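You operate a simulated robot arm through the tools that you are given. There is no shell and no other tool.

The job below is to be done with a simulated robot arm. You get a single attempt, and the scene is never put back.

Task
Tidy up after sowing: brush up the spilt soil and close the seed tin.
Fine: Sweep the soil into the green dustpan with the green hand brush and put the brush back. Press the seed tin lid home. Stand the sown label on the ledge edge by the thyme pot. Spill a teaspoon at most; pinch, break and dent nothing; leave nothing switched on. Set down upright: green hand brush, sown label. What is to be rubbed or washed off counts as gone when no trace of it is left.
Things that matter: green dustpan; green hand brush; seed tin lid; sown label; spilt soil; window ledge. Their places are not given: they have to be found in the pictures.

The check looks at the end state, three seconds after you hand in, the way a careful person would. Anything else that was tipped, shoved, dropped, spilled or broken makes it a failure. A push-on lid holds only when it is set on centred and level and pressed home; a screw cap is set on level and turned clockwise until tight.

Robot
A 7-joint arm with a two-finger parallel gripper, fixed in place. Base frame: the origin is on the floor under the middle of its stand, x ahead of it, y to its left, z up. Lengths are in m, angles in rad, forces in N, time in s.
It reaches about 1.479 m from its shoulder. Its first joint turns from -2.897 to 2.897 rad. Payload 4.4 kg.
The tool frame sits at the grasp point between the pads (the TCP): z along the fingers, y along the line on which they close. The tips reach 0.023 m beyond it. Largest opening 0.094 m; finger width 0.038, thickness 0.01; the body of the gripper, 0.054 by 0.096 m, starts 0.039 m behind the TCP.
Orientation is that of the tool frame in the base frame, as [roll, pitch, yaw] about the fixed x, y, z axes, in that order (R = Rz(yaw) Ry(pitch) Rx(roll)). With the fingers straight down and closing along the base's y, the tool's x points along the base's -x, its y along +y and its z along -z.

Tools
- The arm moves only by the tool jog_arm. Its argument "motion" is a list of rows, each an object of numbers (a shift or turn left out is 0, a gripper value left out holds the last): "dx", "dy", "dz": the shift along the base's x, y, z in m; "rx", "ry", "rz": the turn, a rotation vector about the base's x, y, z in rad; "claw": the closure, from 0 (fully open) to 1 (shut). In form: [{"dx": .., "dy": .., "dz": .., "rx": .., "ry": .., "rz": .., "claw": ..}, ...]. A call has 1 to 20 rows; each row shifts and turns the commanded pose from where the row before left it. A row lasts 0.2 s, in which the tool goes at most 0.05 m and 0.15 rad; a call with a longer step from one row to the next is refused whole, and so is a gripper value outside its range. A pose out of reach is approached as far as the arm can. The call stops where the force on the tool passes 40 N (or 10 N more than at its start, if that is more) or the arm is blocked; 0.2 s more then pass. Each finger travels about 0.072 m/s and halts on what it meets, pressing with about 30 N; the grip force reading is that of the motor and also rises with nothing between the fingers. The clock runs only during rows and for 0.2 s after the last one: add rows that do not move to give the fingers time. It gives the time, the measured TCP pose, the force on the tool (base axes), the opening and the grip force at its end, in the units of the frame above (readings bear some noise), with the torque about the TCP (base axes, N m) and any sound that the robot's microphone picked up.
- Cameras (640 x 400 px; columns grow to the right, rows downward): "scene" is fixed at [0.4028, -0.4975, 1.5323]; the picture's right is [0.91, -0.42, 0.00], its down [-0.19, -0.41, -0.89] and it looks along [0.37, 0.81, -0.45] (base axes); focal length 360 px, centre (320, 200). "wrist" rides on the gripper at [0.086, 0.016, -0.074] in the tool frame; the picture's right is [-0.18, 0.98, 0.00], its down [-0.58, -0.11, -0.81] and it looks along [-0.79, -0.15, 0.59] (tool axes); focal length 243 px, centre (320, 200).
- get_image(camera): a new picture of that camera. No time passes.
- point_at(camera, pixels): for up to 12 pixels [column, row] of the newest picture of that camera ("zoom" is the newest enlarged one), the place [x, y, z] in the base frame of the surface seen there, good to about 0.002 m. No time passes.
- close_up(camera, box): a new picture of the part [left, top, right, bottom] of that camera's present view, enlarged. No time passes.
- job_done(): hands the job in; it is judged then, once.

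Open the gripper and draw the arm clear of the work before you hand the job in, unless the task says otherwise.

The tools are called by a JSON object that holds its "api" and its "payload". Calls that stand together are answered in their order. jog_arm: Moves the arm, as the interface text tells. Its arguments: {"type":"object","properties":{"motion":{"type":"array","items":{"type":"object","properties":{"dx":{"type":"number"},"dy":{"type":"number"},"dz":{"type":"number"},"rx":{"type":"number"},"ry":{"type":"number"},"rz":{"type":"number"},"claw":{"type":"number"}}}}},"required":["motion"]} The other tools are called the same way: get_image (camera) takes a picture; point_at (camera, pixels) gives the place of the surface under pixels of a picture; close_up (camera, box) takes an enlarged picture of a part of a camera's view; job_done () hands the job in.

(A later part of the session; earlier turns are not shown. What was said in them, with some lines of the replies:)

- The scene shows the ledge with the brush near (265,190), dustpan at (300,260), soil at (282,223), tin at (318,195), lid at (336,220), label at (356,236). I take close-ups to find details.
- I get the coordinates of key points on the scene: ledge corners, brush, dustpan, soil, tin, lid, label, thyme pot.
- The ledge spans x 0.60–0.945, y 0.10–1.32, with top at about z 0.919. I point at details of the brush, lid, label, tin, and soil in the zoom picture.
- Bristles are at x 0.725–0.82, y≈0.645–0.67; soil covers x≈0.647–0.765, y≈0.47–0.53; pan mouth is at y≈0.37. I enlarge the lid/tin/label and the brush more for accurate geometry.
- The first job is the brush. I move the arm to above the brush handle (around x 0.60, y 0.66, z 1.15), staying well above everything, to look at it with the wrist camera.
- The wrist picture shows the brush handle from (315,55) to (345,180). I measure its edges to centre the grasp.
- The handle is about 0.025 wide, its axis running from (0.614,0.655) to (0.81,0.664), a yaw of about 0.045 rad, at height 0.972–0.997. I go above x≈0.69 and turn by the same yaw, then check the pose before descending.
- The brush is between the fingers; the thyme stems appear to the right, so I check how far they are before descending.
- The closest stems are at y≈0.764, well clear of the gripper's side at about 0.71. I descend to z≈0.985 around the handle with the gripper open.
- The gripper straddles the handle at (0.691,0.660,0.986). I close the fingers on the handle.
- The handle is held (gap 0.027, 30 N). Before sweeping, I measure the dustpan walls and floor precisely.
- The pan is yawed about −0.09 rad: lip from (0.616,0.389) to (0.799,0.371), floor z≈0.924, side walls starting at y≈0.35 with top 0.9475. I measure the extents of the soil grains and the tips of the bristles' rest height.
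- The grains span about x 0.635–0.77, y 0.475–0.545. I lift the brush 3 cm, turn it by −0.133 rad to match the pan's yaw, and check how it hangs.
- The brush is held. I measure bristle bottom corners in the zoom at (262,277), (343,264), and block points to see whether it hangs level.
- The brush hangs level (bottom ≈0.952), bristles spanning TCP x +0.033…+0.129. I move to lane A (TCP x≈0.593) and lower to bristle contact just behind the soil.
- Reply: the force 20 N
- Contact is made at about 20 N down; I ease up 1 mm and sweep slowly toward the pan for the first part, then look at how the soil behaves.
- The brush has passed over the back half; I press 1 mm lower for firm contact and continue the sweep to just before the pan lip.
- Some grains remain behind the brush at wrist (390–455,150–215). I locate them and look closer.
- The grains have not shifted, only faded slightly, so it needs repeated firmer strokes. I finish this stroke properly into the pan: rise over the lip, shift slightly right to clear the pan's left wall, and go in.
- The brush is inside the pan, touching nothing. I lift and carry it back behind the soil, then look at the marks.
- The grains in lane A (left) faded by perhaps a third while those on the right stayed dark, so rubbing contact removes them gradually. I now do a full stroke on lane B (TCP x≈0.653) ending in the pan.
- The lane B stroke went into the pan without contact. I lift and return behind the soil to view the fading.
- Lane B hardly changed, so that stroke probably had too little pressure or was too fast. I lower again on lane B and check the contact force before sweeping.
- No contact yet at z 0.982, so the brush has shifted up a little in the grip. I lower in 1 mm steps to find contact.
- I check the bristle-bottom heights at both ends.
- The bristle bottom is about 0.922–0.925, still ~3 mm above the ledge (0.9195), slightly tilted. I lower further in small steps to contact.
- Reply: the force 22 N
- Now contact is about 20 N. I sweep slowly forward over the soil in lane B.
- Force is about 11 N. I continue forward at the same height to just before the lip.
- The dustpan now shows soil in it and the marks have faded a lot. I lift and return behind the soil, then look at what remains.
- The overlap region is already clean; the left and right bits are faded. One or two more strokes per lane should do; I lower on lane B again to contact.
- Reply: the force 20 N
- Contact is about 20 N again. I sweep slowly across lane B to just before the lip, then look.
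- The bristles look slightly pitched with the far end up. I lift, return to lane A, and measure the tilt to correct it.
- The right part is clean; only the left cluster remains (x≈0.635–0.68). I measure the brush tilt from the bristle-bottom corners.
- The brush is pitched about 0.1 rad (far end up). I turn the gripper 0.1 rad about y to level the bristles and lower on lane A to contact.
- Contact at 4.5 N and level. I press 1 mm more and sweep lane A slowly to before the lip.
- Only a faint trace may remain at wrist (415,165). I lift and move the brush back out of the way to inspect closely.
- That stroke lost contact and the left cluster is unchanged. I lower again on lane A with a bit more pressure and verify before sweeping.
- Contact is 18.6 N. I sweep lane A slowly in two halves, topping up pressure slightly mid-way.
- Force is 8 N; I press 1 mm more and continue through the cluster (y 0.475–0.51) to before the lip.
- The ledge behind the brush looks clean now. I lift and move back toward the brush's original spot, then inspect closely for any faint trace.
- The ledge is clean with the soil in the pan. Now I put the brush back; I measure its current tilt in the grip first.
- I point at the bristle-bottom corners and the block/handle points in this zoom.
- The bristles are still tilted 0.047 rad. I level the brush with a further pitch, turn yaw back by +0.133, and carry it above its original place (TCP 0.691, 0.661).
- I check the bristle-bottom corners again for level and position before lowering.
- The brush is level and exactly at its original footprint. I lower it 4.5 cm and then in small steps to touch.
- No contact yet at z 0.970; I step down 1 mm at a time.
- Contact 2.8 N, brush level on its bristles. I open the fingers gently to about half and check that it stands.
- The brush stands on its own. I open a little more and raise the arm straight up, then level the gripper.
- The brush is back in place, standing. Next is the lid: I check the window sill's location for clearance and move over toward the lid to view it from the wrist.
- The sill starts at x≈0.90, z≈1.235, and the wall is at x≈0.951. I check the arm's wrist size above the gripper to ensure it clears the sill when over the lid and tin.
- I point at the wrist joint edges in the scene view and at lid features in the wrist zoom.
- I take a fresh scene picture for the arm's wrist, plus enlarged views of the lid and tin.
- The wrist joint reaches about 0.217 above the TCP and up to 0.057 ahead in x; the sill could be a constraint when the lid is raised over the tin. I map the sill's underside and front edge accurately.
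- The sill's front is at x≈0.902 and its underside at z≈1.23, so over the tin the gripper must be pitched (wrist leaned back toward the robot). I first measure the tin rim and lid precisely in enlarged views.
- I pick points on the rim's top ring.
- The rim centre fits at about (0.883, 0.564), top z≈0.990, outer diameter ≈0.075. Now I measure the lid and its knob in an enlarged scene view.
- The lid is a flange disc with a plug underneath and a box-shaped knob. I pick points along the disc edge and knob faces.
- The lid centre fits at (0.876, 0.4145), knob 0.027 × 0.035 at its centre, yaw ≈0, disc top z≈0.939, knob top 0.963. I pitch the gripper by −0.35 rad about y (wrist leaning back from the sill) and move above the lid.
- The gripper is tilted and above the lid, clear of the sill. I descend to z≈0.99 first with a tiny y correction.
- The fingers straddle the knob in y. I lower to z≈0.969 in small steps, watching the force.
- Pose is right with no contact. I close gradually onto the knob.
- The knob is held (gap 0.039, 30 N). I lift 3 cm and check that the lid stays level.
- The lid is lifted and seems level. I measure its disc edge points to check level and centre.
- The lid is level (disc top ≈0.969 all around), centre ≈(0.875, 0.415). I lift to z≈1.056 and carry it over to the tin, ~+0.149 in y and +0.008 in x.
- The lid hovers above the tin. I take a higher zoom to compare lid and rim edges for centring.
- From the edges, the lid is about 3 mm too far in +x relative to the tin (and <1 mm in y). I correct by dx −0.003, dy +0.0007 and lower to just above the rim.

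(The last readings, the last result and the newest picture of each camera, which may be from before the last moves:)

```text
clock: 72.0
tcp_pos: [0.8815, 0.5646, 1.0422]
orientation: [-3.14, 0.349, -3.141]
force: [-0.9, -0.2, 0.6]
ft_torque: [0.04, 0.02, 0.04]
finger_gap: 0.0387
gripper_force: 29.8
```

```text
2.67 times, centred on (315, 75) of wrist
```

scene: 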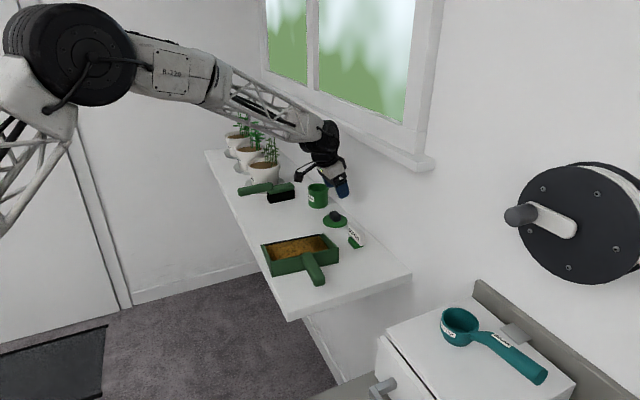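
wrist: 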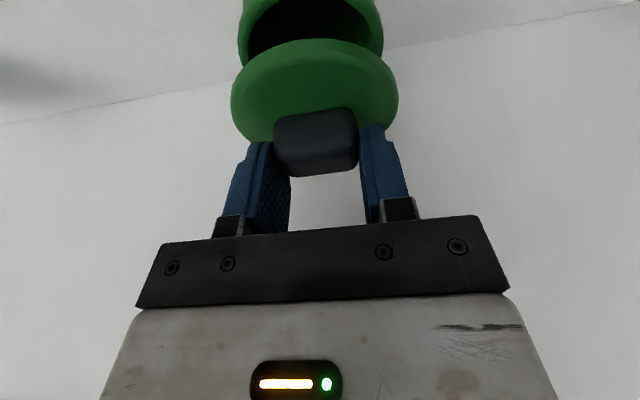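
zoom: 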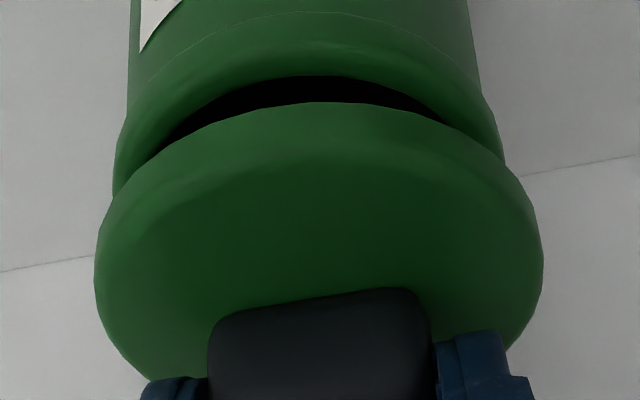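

In the scene view lid and rim are now column-aligned (both centred at 283). I verify depth alignment with a few point picks on lid edge and rim.

{"api": "point_at", "payload": {"camera": "zoom", "pixels": [[319, 130], [319, 108], [200, 150], [440, 150], [130, 220], [510, 220], [319, 60], [200, 100], [430, 95], [150, 140], [480, 140], [319, 70]]}}

{"api": "close_up", "payload": {"camera": "scene", "box": [306, 168, 336, 198]}}

{"api": "point_at", "payload": {"camera": "zoom", "pixels": [[140, 205], [430, 205], [283, 255], [180, 240], [385, 240], [150, 265], [417, 265], [283, 305], [190, 290], [375, 290], [145, 185], [425, 185]]}}

```text
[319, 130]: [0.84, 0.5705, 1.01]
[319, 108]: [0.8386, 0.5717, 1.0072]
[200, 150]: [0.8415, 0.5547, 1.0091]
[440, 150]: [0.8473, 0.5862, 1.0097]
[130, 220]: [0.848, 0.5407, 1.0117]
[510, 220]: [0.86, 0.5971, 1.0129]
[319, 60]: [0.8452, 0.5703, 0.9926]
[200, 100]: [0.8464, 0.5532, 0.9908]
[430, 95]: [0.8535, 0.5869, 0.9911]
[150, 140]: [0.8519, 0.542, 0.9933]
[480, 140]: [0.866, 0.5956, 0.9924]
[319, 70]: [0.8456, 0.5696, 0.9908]
```

```text
13.33 times, centred on (321, 183) of scene
```

zoom: 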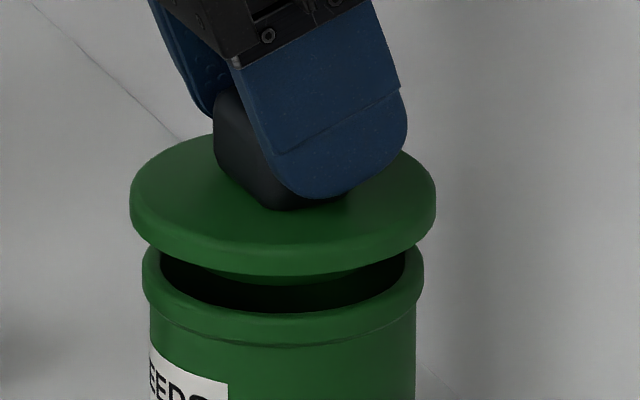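

```text
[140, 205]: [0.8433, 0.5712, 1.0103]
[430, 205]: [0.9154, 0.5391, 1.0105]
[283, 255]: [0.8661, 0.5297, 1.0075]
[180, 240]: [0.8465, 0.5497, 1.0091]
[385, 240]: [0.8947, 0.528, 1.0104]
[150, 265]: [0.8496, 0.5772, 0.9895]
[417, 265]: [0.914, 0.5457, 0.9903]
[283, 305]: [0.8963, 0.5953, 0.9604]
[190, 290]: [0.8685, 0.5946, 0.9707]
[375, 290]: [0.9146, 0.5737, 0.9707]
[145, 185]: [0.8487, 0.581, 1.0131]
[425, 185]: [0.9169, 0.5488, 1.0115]
```

Lid and tin centres agree to within about a millimetre. I lower in 2 mm steps and watch the force.

{"api": "jog_arm", "payload": {"motion": [{"dz": -0.002}, {"dz": -0.002}, {"dz": -0.001}, {}]}}

```text
clock: 73.0
tcp_pos: [0.8816, 0.5664, 1.0378]
orientation: [-3.14, 0.349, -3.14]
force: [-0.6, -0.3, -0.3]
ft_torque: [0.0, 0.01, 0.01]
finger_gap: 0.0389
gripper_force: 30.4
```

No force yet at z 1.038 (plug about at the rim). I continue down in 1.5 mm steps.

{"api": "jog_arm", "payload": {"motion": [{"dz": -0.0015}, {"dz": -0.0015}, {"dz": -0.001}, {}]}}

{"api": "close_up", "payload": {"camera": "scene", "box": [306, 168, 336, 198]}}

```text
clock: 74.0
tcp_pos: [0.881, 0.5653, 1.0331]
orientation: [-3.14, 0.349, -3.14]
force: [0.2, 0.0, -0.3]
ft_torque: [0.02, -0.03, 0.04]
finger_gap: 0.039
gripper_force: 29.7
```

```text
13.33 times, centred on (321, 183) of scene
```

zoom: 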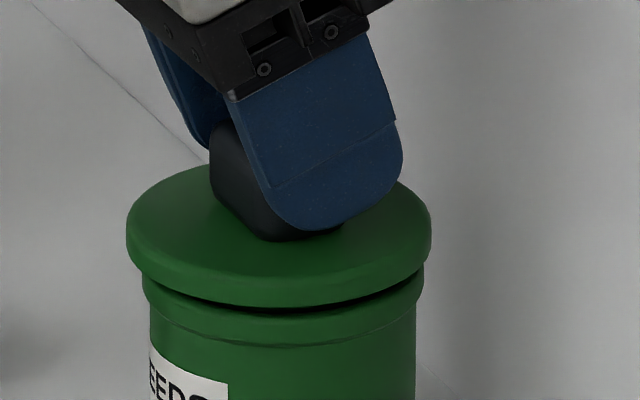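

The plug is entering freely; the lid is ~1 mm left of centre (279 vs 283), so I nudge dx +0.001, dy −0.0005 and keep lowering.

{"api": "jog_arm", "payload": {"motion": [{"dx": 0.001, "dy": -0.0005}, {"dz": -0.0015}, {"dz": -0.0015}, {"dz": -0.001}, {}]}}

{"api": "close_up", "payload": {"camera": "scene", "box": [306, 168, 336, 198]}}

```text
clock: 75.2
tcp_pos: [0.8814, 0.5653, 1.0287]
orientation: [-3.141, 0.351, -3.14]
force: [-1.4, 0.0, 2.4]
ft_torque: [-0.01, -0.01, -0.02]
finger_gap: 0.039
gripper_force: 29.9
heard: snap
```

```text
13.33 times, centred on (321, 183) of scene
```

zoom: 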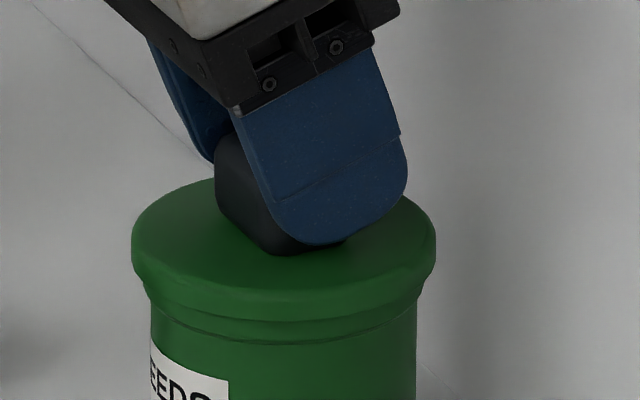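

A snap was heard and the lid now sits flush on the rim. I press gently 1.5 mm more to confirm it is fully home.

{"api": "jog_arm", "payload": {"motion": [{"dz": -0.001}, {"dz": -0.001}, {}]}}

{"api": "close_up", "payload": {"camera": "scene", "box": [306, 168, 336, 198]}}

```text
clock: 76.0
tcp_pos: [0.8813, 0.565, 1.0284]
orientation: [3.141, 0.352, -3.14]
force: [4.6, -0.4, 19.9]
ft_torque: [-0.08, -0.04, 0.0]
finger_gap: 0.0393
gripper_force: 30.0
```

```text
13.33 times, centred on (321, 183) of scene
```

zoom: 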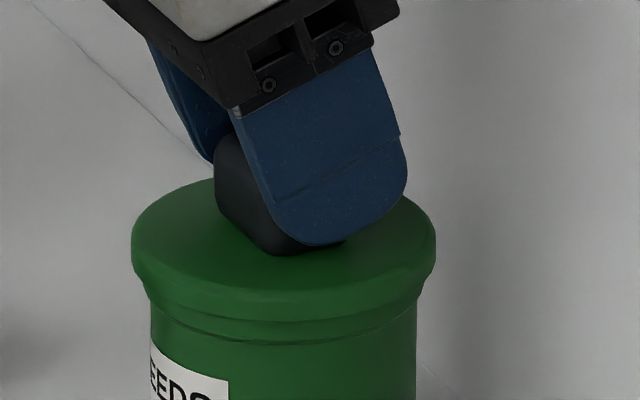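

It is solid at 20 N with no further movement — home. I relax the press, open the fingers, and back off up and toward the robot.

{"api": "jog_arm", "payload": {"motion": [{"dz": 0.002}, {"claw": 0.55}, {"claw": 0.45}, {"claw": 0.35}, {"claw": 0.35}, {"dz": 0.015, "dx": -0.005}, {"dz": 0.02, "dx": -0.007}, {"dz": 0.02, "dx": -0.02}, {"dx": -0.04, "dz": 0.02}, {"dx": -0.04, "dz": 0.02}, {}]}}

{"api": "close_up", "payload": {"camera": "scene", "box": [250, 150, 380, 270]}}

{"api": "get_image", "payload": {"camera": "wrist"}}

```text
clock: 78.4
tcp_pos: [0.77, 0.5647, 1.1251]
orientation: [-3.14, 0.35, -3.14]
force: [0.5, -0.3, -1.1]
ft_torque: [-0.01, 0.02, 0.01]
finger_gap: 0.0612
gripper_force: 0.3
```

```text
3.33 times, centred on (315, 210) of scene
```

zoom: 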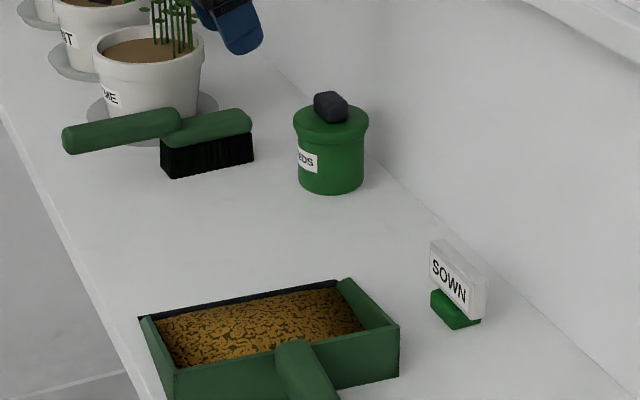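

```text
taken
```

wrist: 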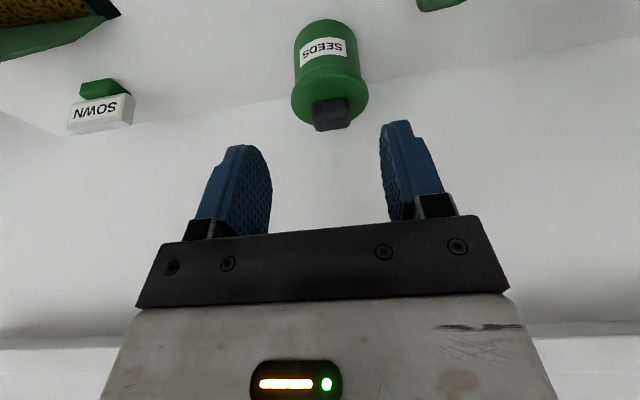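

The lid is on and level. Next is the label: I take enlarged views of it and measure the plate and foot.

{"api": "close_up", "payload": {"camera": "scene", "box": [340, 216, 376, 254]}}

{"api": "point_at", "payload": {"camera": "zoom", "pixels": [[260, 60], [270, 90], [245, 150], [330, 190], [410, 280], [455, 210], [455, 290], [340, 80], [440, 155], [260, 260], [340, 330], [400, 320]]}}

```text
10.53 times, centred on (358, 235) of scene
```

zoom: 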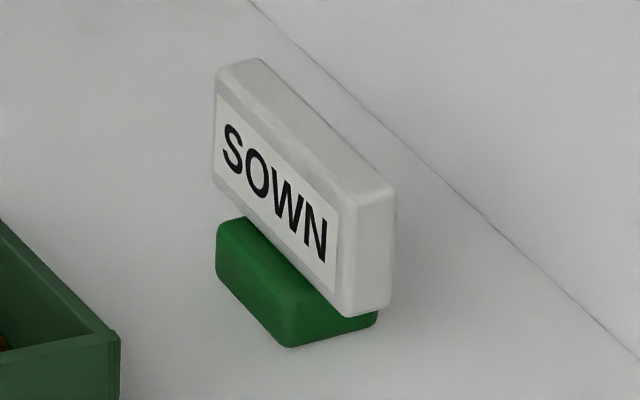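

```text
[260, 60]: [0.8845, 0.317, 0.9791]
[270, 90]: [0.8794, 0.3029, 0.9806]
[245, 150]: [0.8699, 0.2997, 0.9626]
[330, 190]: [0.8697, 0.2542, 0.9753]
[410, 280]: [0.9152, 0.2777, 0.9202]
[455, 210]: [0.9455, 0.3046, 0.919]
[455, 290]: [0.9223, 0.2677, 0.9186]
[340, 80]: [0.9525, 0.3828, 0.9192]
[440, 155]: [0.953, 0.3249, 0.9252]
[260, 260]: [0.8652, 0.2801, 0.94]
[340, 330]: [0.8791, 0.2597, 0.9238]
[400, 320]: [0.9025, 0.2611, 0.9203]
```

I pick further points on the plate's end face, top corners, and foot.

{"api": "point_at", "payload": {"camera": "zoom", "pixels": [[350, 230], [388, 230], [350, 300], [382, 300], [370, 190], [225, 75], [222, 170], [340, 280], [390, 205], [250, 66], [320, 130], [345, 178]]}}

{"api": "point_at", "payload": {"camera": "zoom", "pixels": [[220, 240], [222, 270], [280, 335], [290, 300], [370, 322], [300, 340], [250, 230], [310, 320], [360, 325], [285, 280], [235, 225], [345, 320]]}}

```text
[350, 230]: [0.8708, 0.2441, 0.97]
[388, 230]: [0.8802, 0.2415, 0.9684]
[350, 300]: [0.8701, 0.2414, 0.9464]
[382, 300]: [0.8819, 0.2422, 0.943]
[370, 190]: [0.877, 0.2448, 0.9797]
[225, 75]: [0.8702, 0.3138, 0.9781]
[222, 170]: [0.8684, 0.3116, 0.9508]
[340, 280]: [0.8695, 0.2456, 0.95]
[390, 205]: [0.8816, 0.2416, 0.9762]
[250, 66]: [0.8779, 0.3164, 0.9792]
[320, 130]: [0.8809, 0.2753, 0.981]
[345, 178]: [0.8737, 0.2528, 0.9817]
```

```text
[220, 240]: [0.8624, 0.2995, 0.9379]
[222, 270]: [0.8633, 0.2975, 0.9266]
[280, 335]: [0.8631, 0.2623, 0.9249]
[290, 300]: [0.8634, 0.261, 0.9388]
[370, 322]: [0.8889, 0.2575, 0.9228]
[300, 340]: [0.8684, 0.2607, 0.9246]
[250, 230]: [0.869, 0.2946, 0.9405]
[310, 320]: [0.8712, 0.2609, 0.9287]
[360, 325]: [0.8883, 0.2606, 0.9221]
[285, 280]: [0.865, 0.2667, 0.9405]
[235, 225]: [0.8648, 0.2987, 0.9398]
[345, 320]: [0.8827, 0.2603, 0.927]
```

The label's plate spans x 0.8685–0.883, y 0.2415–0.3165, z 0.941–0.981, on a foot at y 0.26–0.30; its centre is (0.876, 0.279). I'll grip the plate's ends along y with the gripper still pitched; I move above it with the gripper fully open.

{"api": "jog_arm", "payload": {"motion": [{"claw": 0, "dy": -0.04}, {"dy": -0.045, "ry": 0.05}, {"dy": -0.045}, {"dy": -0.045}, {"dx": 0.02, "dy": -0.04}, {"dx": 0.02, "dy": -0.04}, {"dx": 0.03, "dy": -0.0307, "dz": -0.01}, {"dx": 0.02, "dz": -0.03}, {"dx": 0.016, "dz": -0.025}, {}, {}]}}

{"api": "get_image", "payload": {"camera": "wrist"}}

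{"api": "close_up", "payload": {"camera": "scene", "box": [310, 140, 400, 260]}}

```text
clock: 80.8
tcp_pos: [0.8733, 0.2803, 1.0609]
orientation: [-3.139, 0.301, -3.14]
force: [0.3, 0.2, 0.0]
ft_torque: [0.02, 0.01, -0.02]
finger_gap: 0.094
gripper_force: 0.0
```

```text
taken
```

wrist: 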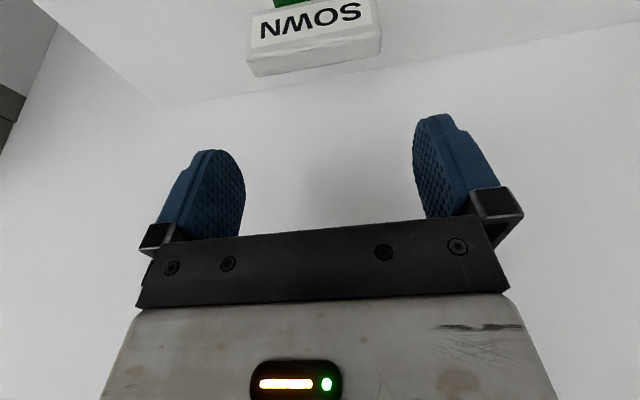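

```text
3.33 times, centred on (355, 200) of scene
```

zoom: 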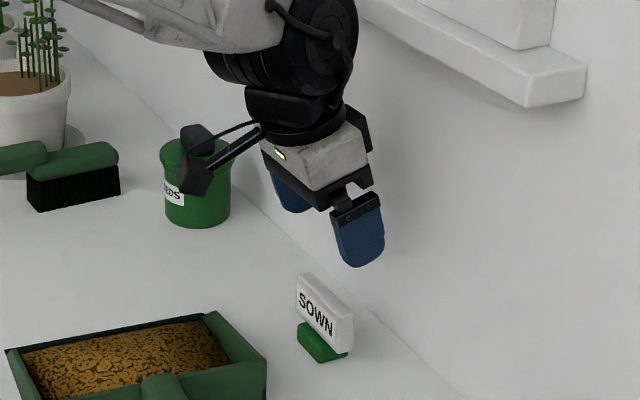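

I descend to just above plate-top height first (tips ~0.985), then verify the plate ends lie between the fingers.

{"api": "jog_arm", "payload": {"motion": [{"dx": 0.002, "dy": -0.0005, "dz": -0.025}, {"dz": -0.025}, {}, {}]}}

{"api": "get_image", "payload": {"camera": "wrist"}}

{"api": "close_up", "payload": {"camera": "scene", "box": [325, 185, 390, 255]}}

```text
clock: 81.8
tcp_pos: [0.8787, 0.2788, 1.0089]
orientation: [-3.14, 0.3, -3.139]
force: [0.1, -0.6, 0.4]
ft_torque: [0.0, 0.05, 0.01]
finger_gap: 0.094
gripper_force: 0.0
```

```text
taken
```

wrist: 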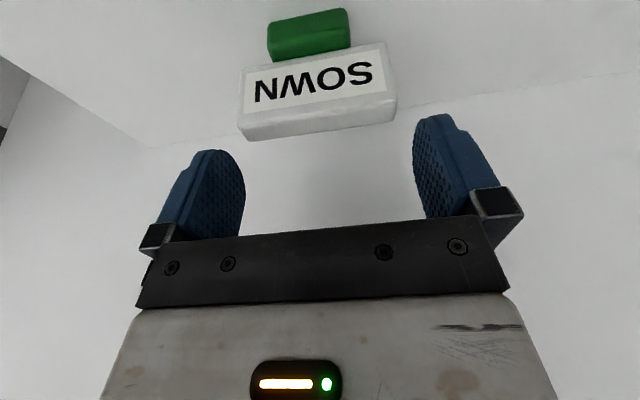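

```text
5.71 times, centred on (358, 220) of scene
```

zoom: 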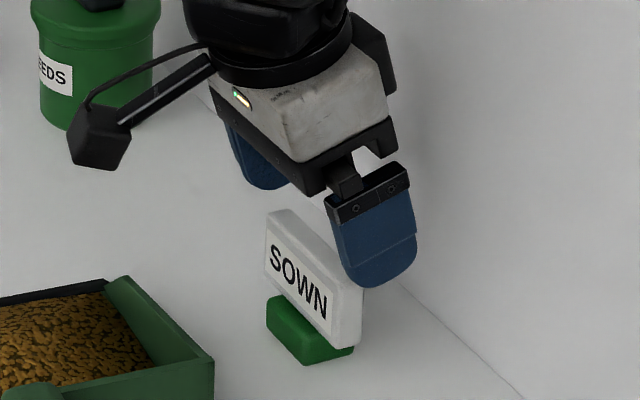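

The plate is well between the fingers. I descend to z≈0.963 with a small x correction.

{"api": "jog_arm", "payload": {"motion": [{"dx": -0.002, "dy": 0.001, "dz": -0.015}, {"dz": -0.015}, {"dz": -0.01}, {"dz": -0.005}, {}]}}

{"api": "get_image", "payload": {"camera": "wrist"}}

{"api": "close_up", "payload": {"camera": "scene", "box": [325, 195, 390, 265]}}

```text
clock: 83.0
tcp_pos: [0.8763, 0.281, 0.9645]
orientation: [-3.14, 0.301, -3.14]
force: [0.5, 0.3, 0.3]
ft_torque: [0.01, 0.01, -0.02]
finger_gap: 0.094
gripper_force: 0.0
```

```text
taken
```

wrist: 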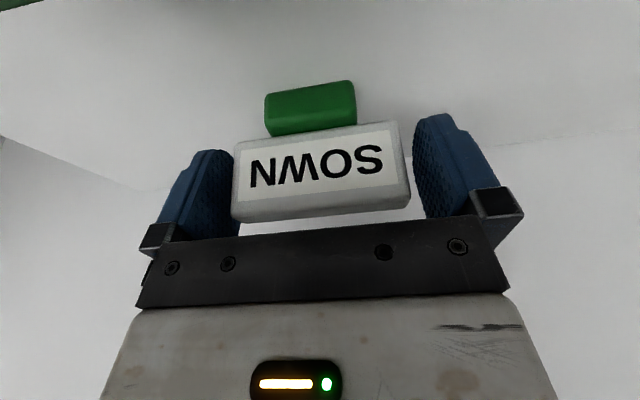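

```text
5.71 times, centred on (358, 230) of scene
```

zoom: 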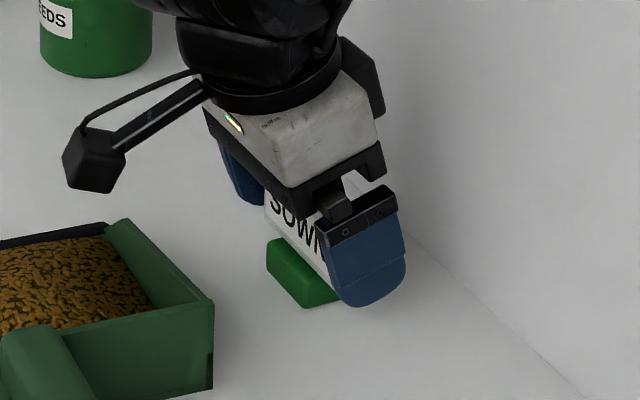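

The fingers straddle the plate's ends. I close gently until both ends are gripped.

{"api": "jog_arm", "payload": {"motion": [{"claw": 0.1}, {"claw": 0.15}, {"claw": 0.18}, {"claw": 0.2}, {"claw": 0.22}, {"claw": 0.24}, {"claw": 0.26}, {"claw": 0.26}]}}

{"api": "get_image", "payload": {"camera": "wrist"}}

```text
clock: 84.8
tcp_pos: [0.8761, 0.2812, 0.9652]
orientation: [-3.141, 0.301, -3.14]
force: [-0.8, -1.1, -0.2]
ft_torque: [0.02, 0.03, 0.0]
finger_gap: 0.0793
gripper_force: 30.0
```

```text
taken
```

wrist: 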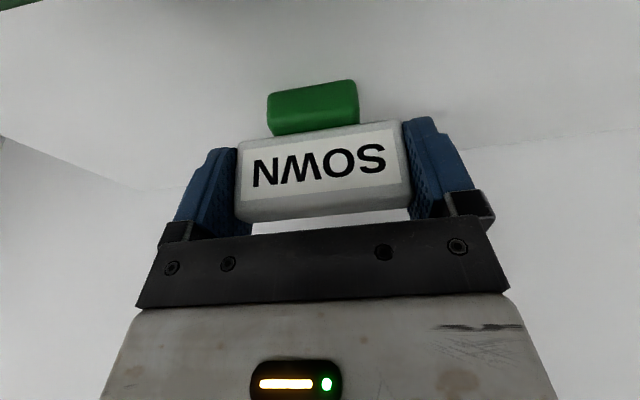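

The label is held (gap 0.079, 30 N). I lift it 2 cm, then more while drawing back slightly, and check.

{"api": "jog_arm", "payload": {"motion": [{"dz": 0.01}, {"dz": 0.015}, {"dz": 0.02}, {"dz": 0.02, "dx": -0.005}, {"dz": 0.02, "dx": -0.01}, {"dz": 0.02, "dx": -0.02}, {"dz": 0.01, "dx": -0.04}, {"dx": -0.04}, {}]}}

{"api": "get_image", "payload": {"camera": "scene"}}

{"api": "get_image", "payload": {"camera": "wrist"}}

```text
clock: 86.8
tcp_pos: [0.7587, 0.2795, 1.0784]
orientation: [-3.138, 0.3, 3.141]
force: [0.5, -0.8, -0.2]
ft_torque: [0.01, 0.01, -0.01]
finger_gap: 0.079
gripper_force: 29.6
```

```text
taken
```

scene: 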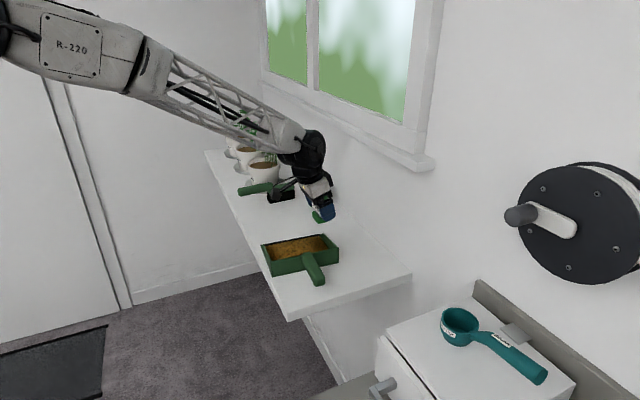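

```text
taken
```

wrist: 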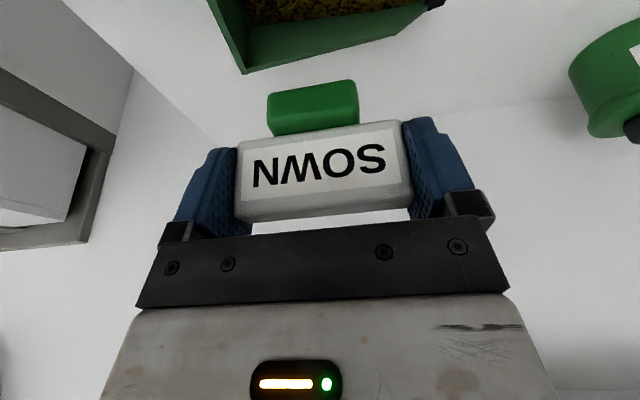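

The label is held steady. I look at the destination area in front of the thyme pot and measure the saucer and ledge edge.

{"api": "close_up", "payload": {"camera": "scene", "box": [200, 125, 300, 215]}}

{"api": "point_at", "payload": {"camera": "zoom", "pixels": [[55, 180], [80, 230], [110, 290], [135, 340], [205, 250], [215, 235], [240, 275], [180, 215], [130, 180], [195, 180], [210, 200], [150, 240]]}}

```text
4.44 times, centred on (250, 170) of scene
```

zoom: 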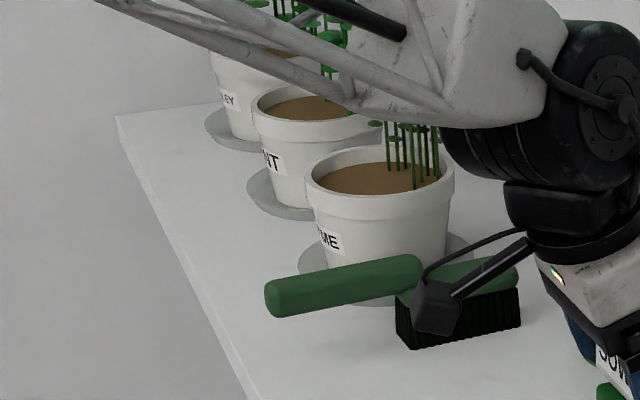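

```text
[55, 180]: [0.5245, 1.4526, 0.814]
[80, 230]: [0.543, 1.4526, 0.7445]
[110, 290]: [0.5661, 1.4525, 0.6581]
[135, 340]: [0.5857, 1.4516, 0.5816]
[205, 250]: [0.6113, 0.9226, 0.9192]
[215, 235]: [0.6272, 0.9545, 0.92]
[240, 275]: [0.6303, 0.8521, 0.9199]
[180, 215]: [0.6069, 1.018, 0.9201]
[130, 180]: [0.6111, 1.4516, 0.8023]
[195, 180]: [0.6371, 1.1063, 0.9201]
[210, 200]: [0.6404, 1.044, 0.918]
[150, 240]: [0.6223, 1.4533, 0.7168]
```

I measure the thyme saucer's front extent and the open spot between it and the edge.

{"api": "point_at", "payload": {"camera": "zoom", "pixels": [[302, 258], [312, 246], [300, 268], [470, 248], [350, 300], [385, 303], [280, 250], [260, 250], [230, 250], [250, 190], [262, 175], [310, 190]]}}

```text
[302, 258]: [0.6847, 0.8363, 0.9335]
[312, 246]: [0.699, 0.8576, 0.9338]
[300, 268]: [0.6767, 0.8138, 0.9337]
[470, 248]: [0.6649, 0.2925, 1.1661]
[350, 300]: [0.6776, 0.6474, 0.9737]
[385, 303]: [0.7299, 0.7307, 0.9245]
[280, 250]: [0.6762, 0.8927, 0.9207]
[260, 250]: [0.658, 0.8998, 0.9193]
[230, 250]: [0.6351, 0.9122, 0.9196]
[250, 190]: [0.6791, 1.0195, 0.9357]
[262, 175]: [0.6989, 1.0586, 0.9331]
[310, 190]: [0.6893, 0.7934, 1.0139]
```

Saucer is a circle about (0.753, 0.80) r≈0.078, so its front is x≈0.675; the free spot is x 0.60–0.675. I carry the label over to (0.63, 0.80) at height, passing above pan and brush.

{"api": "jog_arm", "payload": {"motion": [{"dx": -0.0214, "dy": 0.042, "dz": 0.003}, {"dx": -0.0214, "dy": 0.042, "dz": 0.003}, {"dx": -0.0214, "dy": 0.042, "dz": 0.003}, {"dx": -0.0214, "dy": 0.042, "dz": 0.003}, {"dx": -0.0214, "dy": 0.042}, {"dx": -0.0214, "dy": 0.042}, {"dy": 0.045}, {"dy": 0.045}, {"dy": 0.045}, {"dy": 0.045}, {"dy": 0.045}, {"dy": 0.0435}, {}, {}]}}

{"api": "get_image", "payload": {"camera": "scene"}}

{"api": "get_image", "payload": {"camera": "wrist"}}

```text
clock: 89.8
tcp_pos: [0.6288, 0.8035, 1.0927]
orientation: [-3.141, 0.3, -3.139]
force: [0.2, 0.0, -0.5]
ft_torque: [0.02, 0.02, -0.04]
finger_gap: 0.0793
gripper_force: 29.2
```

```text
taken
```

scene: 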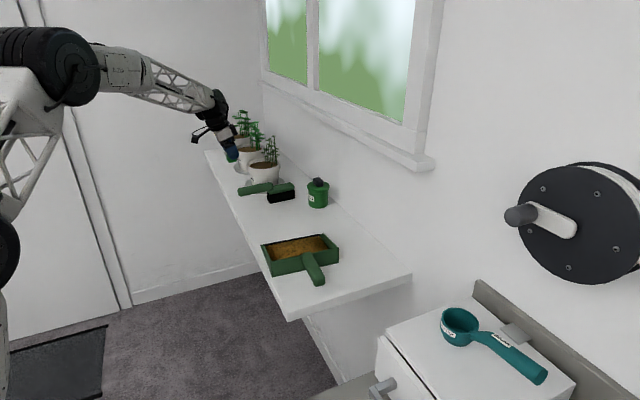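

```text
taken
```

wrist: 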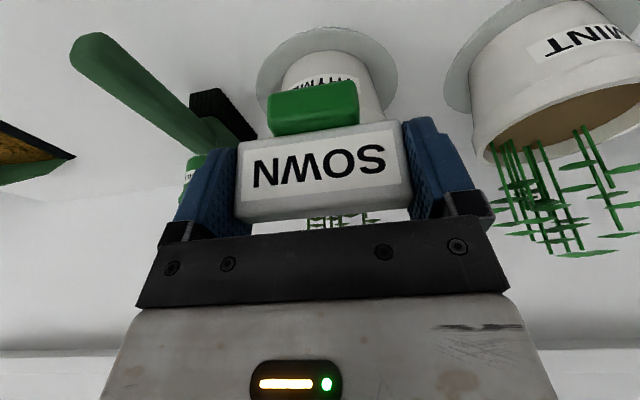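

The label is over the spot in front of the thyme pot. I lower to about 2 cm above the ledge and check.

{"api": "jog_arm", "payload": {"motion": [{"dy": -0.002, "dz": -0.03}, {"dz": -0.03}, {"dz": -0.025}, {"dz": -0.02}, {}, {}]}}

{"api": "close_up", "payload": {"camera": "scene", "box": [190, 110, 310, 220]}}

{"api": "get_image", "payload": {"camera": "wrist"}}

```text
clock: 91.2
tcp_pos: [0.6329, 0.7972, 0.9851]
orientation: [-3.14, 0.301, 3.141]
force: [0.0, 0.2, 0.0]
ft_torque: [-0.04, -0.03, 0.02]
finger_gap: 0.0795
gripper_force: 29.8
```

```text
3.64 times, centred on (250, 165) of scene
```

zoom: 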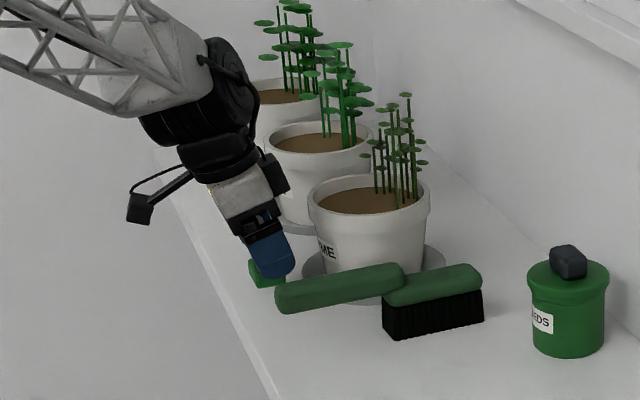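

```text
taken
```

wrist: 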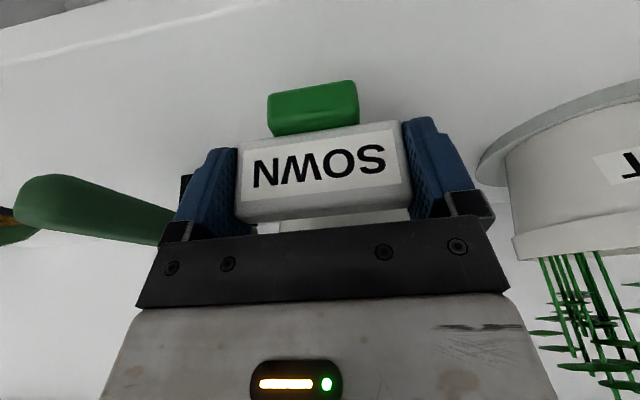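

Everything is clear around it. I lower in small steps to contact (expected z≈0.965).

{"api": "jog_arm", "payload": {"motion": [{"dz": -0.008}, {"dz": -0.006}, {"dz": -0.003}, {}]}}

```text
clock: 92.2
tcp_pos: [0.6306, 0.7983, 0.9706]
orientation: [-3.139, 0.3, -3.139]
force: [-0.1, -0.5, -1.0]
ft_torque: [0.03, -0.03, 0.0]
finger_gap: 0.0794
gripper_force: 29.8
```

No contact yet at 0.970; I continue in 1.5 mm steps.

{"api": "jog_arm", "payload": {"motion": [{"dz": -0.0015}, {"dz": -0.0015}, {}]}}

```text
clock: 93.0
tcp_pos: [0.6304, 0.7993, 0.9664]
orientation: [-3.139, 0.3, -3.141]
force: [-0.3, -0.1, -0.6]
ft_torque: [0.05, 0.02, 0.0]
finger_gap: 0.0793
gripper_force: 30.3
```

Still free at 0.966; I take 1 mm steps to touch.

{"api": "jog_arm", "payload": {"motion": [{"dz": -0.001}, {}, {}]}}

{"api": "close_up", "payload": {"camera": "scene", "box": [215, 150, 295, 220]}}

```text
clock: 93.8
tcp_pos: [0.6316, 0.7986, 0.9661]
orientation: [-3.14, 0.301, -3.139]
force: [-0.3, -0.4, -0.8]
ft_torque: [0.0, 0.0, -0.02]
finger_gap: 0.0794
gripper_force: 30.1
```

```text
5.71 times, centred on (255, 185) of scene
```

zoom: 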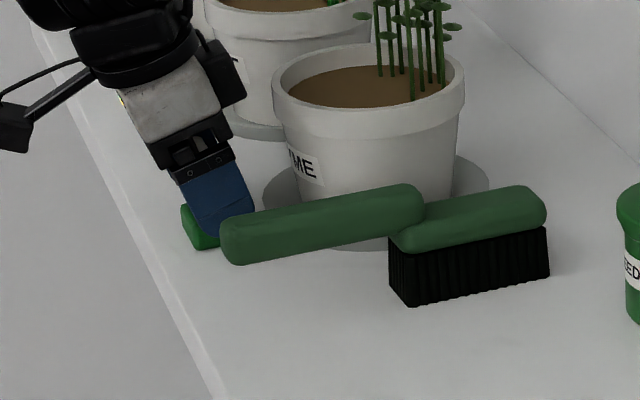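

I continue down a millimetre at a time until contact is felt.

{"api": "jog_arm", "payload": {"motion": [{"dz": -0.001}, {"dz": -0.0007}, {}, {}]}}

```text
clock: 94.8
tcp_pos: [0.6327, 0.7986, 0.9636]
orientation: [3.141, 0.299, -3.139]
force: [0.7, -0.7, 4.6]
ft_torque: [-0.01, 0.0, 0.03]
finger_gap: 0.0793
gripper_force: 29.9
```

Contact at 4.6 N. I open the gripper gently and fully, then check that the label stands.

{"api": "jog_arm", "payload": {"motion": [{"dz": 0.0004, "claw": 0.15}, {"claw": 0.1}, {"claw": 0.05}, {"claw": 0.0}, {"claw": 0.0}, {}]}}

{"api": "get_image", "payload": {"camera": "wrist"}}

{"api": "close_up", "payload": {"camera": "scene", "box": [215, 150, 295, 220]}}

```text
clock: 96.2
tcp_pos: [0.6325, 0.7987, 0.9664]
orientation: [-3.14, 0.3, -3.14]
force: [0.1, -0.4, 0.6]
ft_torque: [-0.02, 0.04, 0.01]
finger_gap: 0.094
gripper_force: 0.0
```

```text
taken
```

wrist: 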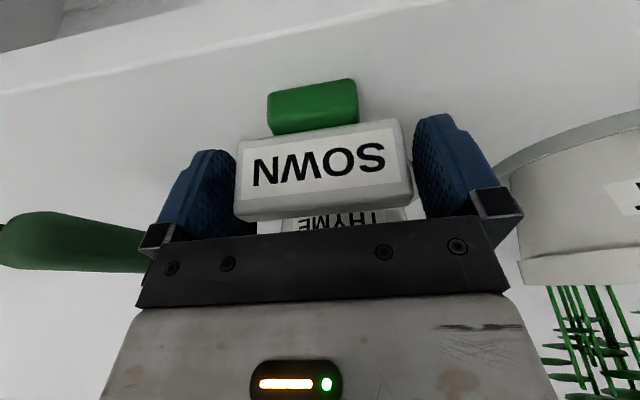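

```text
5.71 times, centred on (255, 185) of scene
```

zoom: 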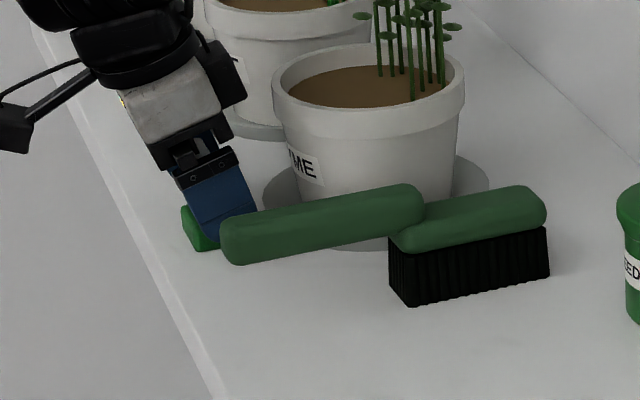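

The label stands free. I raise the arm straight up slowly, then draw back toward the robot and level the gripper.

{"api": "jog_arm", "payload": {"motion": [{"dz": 0.015}, {"dz": 0.02}, {"dz": 0.03}, {"dz": 0.03}, {"dz": 0.03}, {"dx": -0.03, "dz": 0.03}, {"dx": -0.04, "dz": 0.02, "ry": 0.1}, {"dx": -0.04, "dy": -0.02, "ry": 0.1}, {"dx": -0.04, "dy": -0.02, "ry": 0.1}, {"dy": -0.04}, {"dy": -0.04}, {"dy": -0.04}, {}]}}

{"api": "get_image", "payload": {"camera": "scene"}}

{"api": "close_up", "payload": {"camera": "scene", "box": [200, 130, 300, 220]}}

{"api": "get_image", "payload": {"camera": "wrist"}}

```text
clock: 99.0
tcp_pos: [0.4834, 0.6387, 1.1368]
orientation: [-3.139, -0.002, 3.141]
force: [0.0, -0.2, 0.5]
ft_torque: [-0.03, -0.02, -0.03]
finger_gap: 0.0938
gripper_force: 0.1
```

```text
taken
```

scene: 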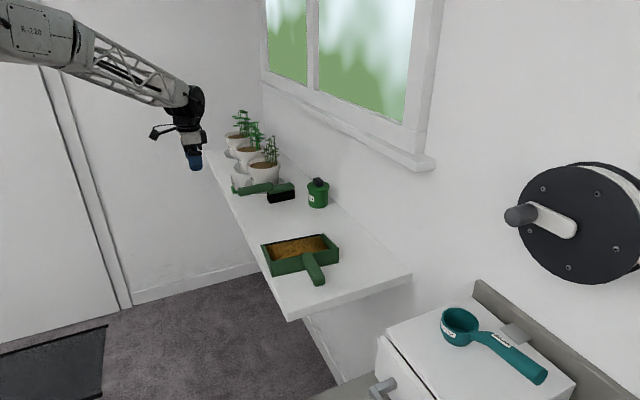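

```text
4.44 times, centred on (250, 175) of scene
```

zoom: 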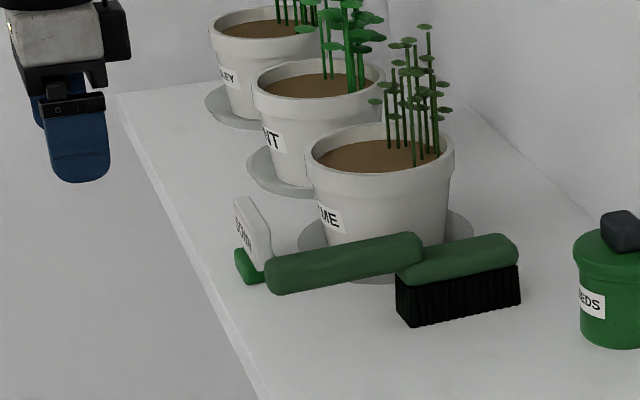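

```text
taken
```

wrist: 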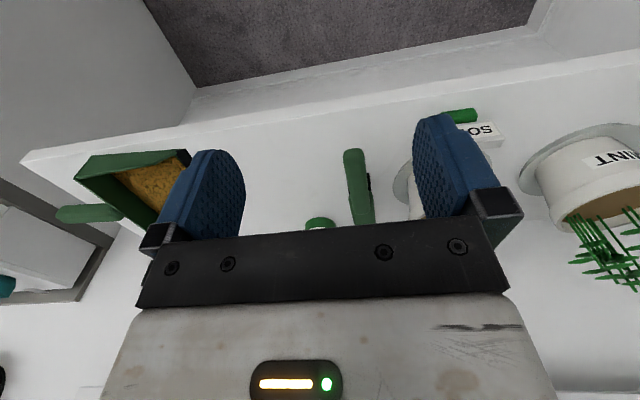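

The label stands upright at the edge in front of the thyme pot. I move back to the start pose, clear of everything, and inspect the whole ledge again.

{"api": "jog_arm", "payload": {"motion": [{"dx": -0.01, "dy": -0.04, "dz": 0.02}, {"dx": -0.01, "dy": -0.04, "dz": 0.02}, {"dx": -0.01, "dy": -0.04, "dz": 0.02}, {"dx": -0.015, "dy": -0.04, "dz": 0.02}, {"dx": -0.015, "dy": -0.017, "dz": 0.006}, {}, {}]}}

{"api": "get_image", "payload": {"camera": "wrist"}}

{"api": "close_up", "payload": {"camera": "wrist", "box": [220, 100, 430, 230]}}

{"api": "close_up", "payload": {"camera": "scene", "box": [220, 150, 350, 300]}}

{"api": "close_up", "payload": {"camera": "scene", "box": [225, 165, 265, 205]}}

{"api": "point_at", "payload": {"camera": "zoom", "pixels": [[150, 120], [190, 150], [130, 210], [160, 230], [210, 130], [200, 180], [120, 190], [170, 90], [210, 165], [140, 230]]}}

```text
clock: 100.6
tcp_pos: [0.4205, 0.4624, 1.2225]
orientation: [3.141, 0.001, -3.14]
force: [-0.8, -0.1, -0.4]
ft_torque: [0.03, 0.01, -0.01]
finger_gap: 0.0941
gripper_force: 0.1
```

```text
taken
```

wrist: 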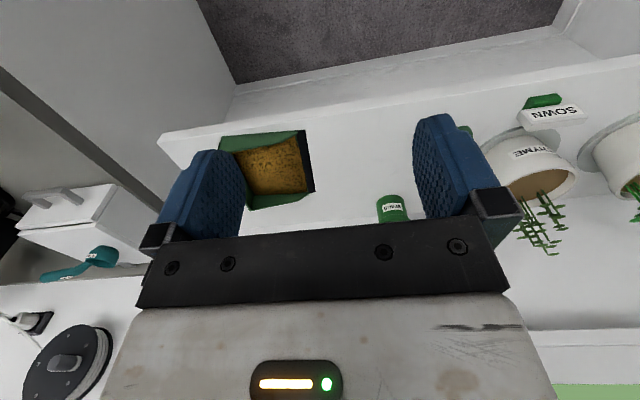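

```text
3.05 times, centred on (325, 165) of wrist
```

zoom: 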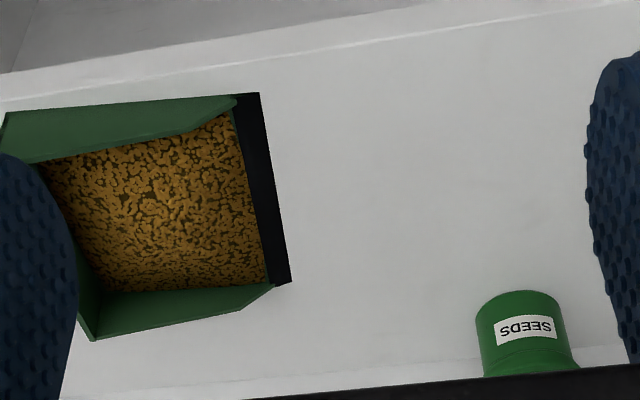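

```text
2.67 times, centred on (285, 225) of scene
```

zoom: 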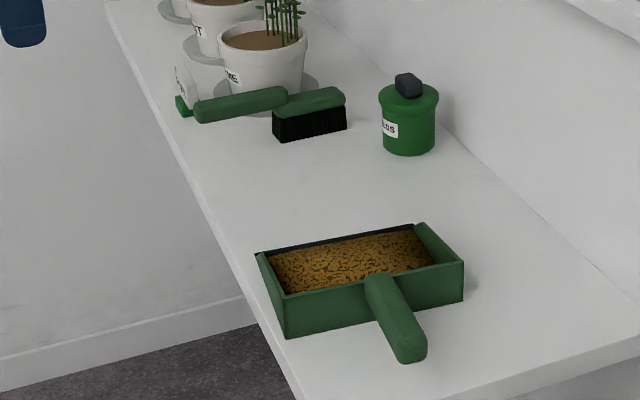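

```text
10.00 times, centred on (245, 185) of scene
```

zoom: 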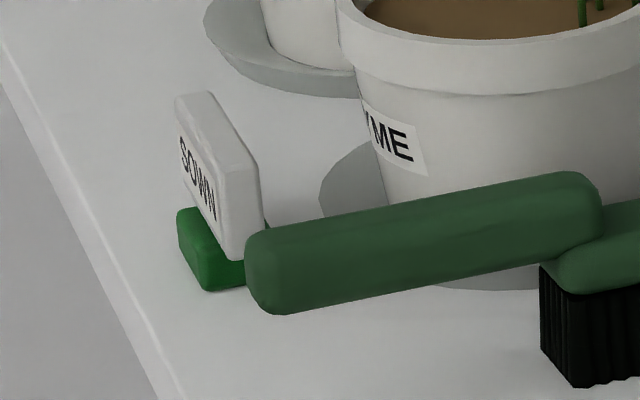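

```text
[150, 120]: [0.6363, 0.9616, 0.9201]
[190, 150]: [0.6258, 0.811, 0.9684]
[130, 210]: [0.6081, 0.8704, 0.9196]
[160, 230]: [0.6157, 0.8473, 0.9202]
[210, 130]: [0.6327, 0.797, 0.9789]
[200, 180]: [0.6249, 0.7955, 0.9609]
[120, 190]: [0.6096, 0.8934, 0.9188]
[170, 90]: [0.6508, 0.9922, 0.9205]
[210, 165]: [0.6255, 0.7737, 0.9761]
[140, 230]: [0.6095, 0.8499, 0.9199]
```

Everything seems in order: label upright (plate front x≈0.625 top and bottom), lid seated, brush standing, soil in the pan. I make one last high zoom over the swept region for faint traces.

{"api": "close_up", "payload": {"camera": "wrist", "box": [310, 120, 410, 190]}}

{"api": "close_up", "payload": {"camera": "scene", "box": [250, 205, 310, 245]}}

{"api": "close_up", "payload": {"camera": "scene", "box": [300, 170, 340, 215]}}

```text
5.71 times, centred on (360, 155) of wrist
```

zoom: 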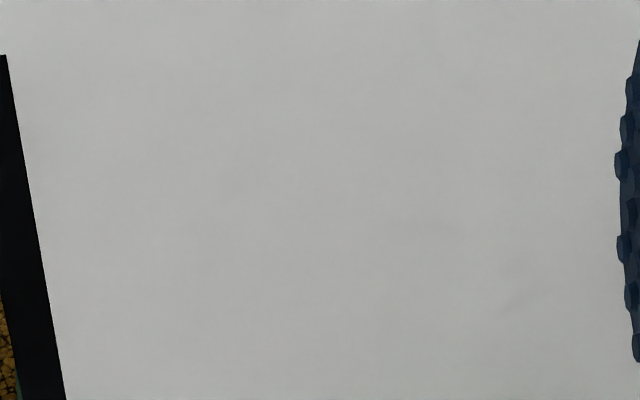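

```text
10.00 times, centred on (280, 225) of scene
```

zoom: 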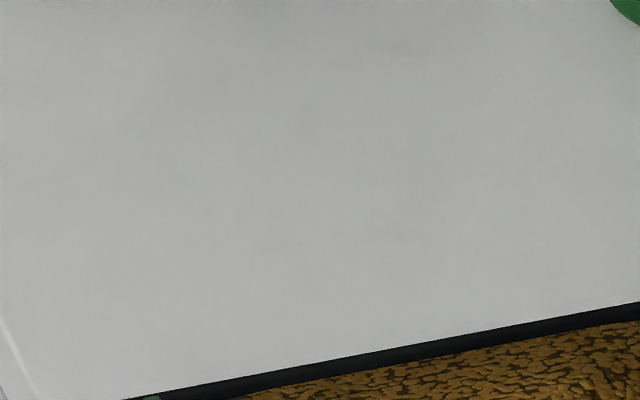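

```text
8.89 times, centred on (320, 192) of scene
```

zoom: 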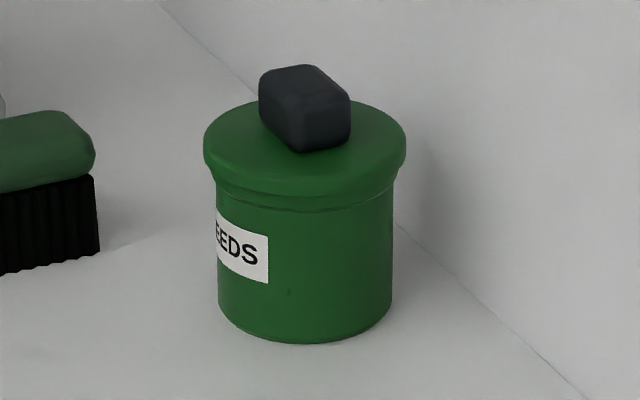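

The ledge shows no trace of soil, and the lid is level and flush on the tin. The brush and label both stand upright, and the gripper is open with the arm clear, so I hand the job in.

{"api": "job_done", "payload": {}}

```text
The job is handed in.
```

The tidy-up is done and handed in. The final pictures showed everything in place, but the check gave no verdict, only that the job was received.

- **Soil:** swept into the green dustpan. The last close-ups of the ledge showed no trace of it.
- **Brush:** back in its original spot, standing on its bristles.
- **Seed tin:** the lid snapped on and did not move when I pressed to about 20 N. It sits level and flush on the rim.
- **Sown label:** standing upright in front of the thyme pot, facing the room, its foot about 2 cm in from the ledge edge.

I saw nothing else tipped, shoved or spilled. The gripper is open and the arm is back at its start position.
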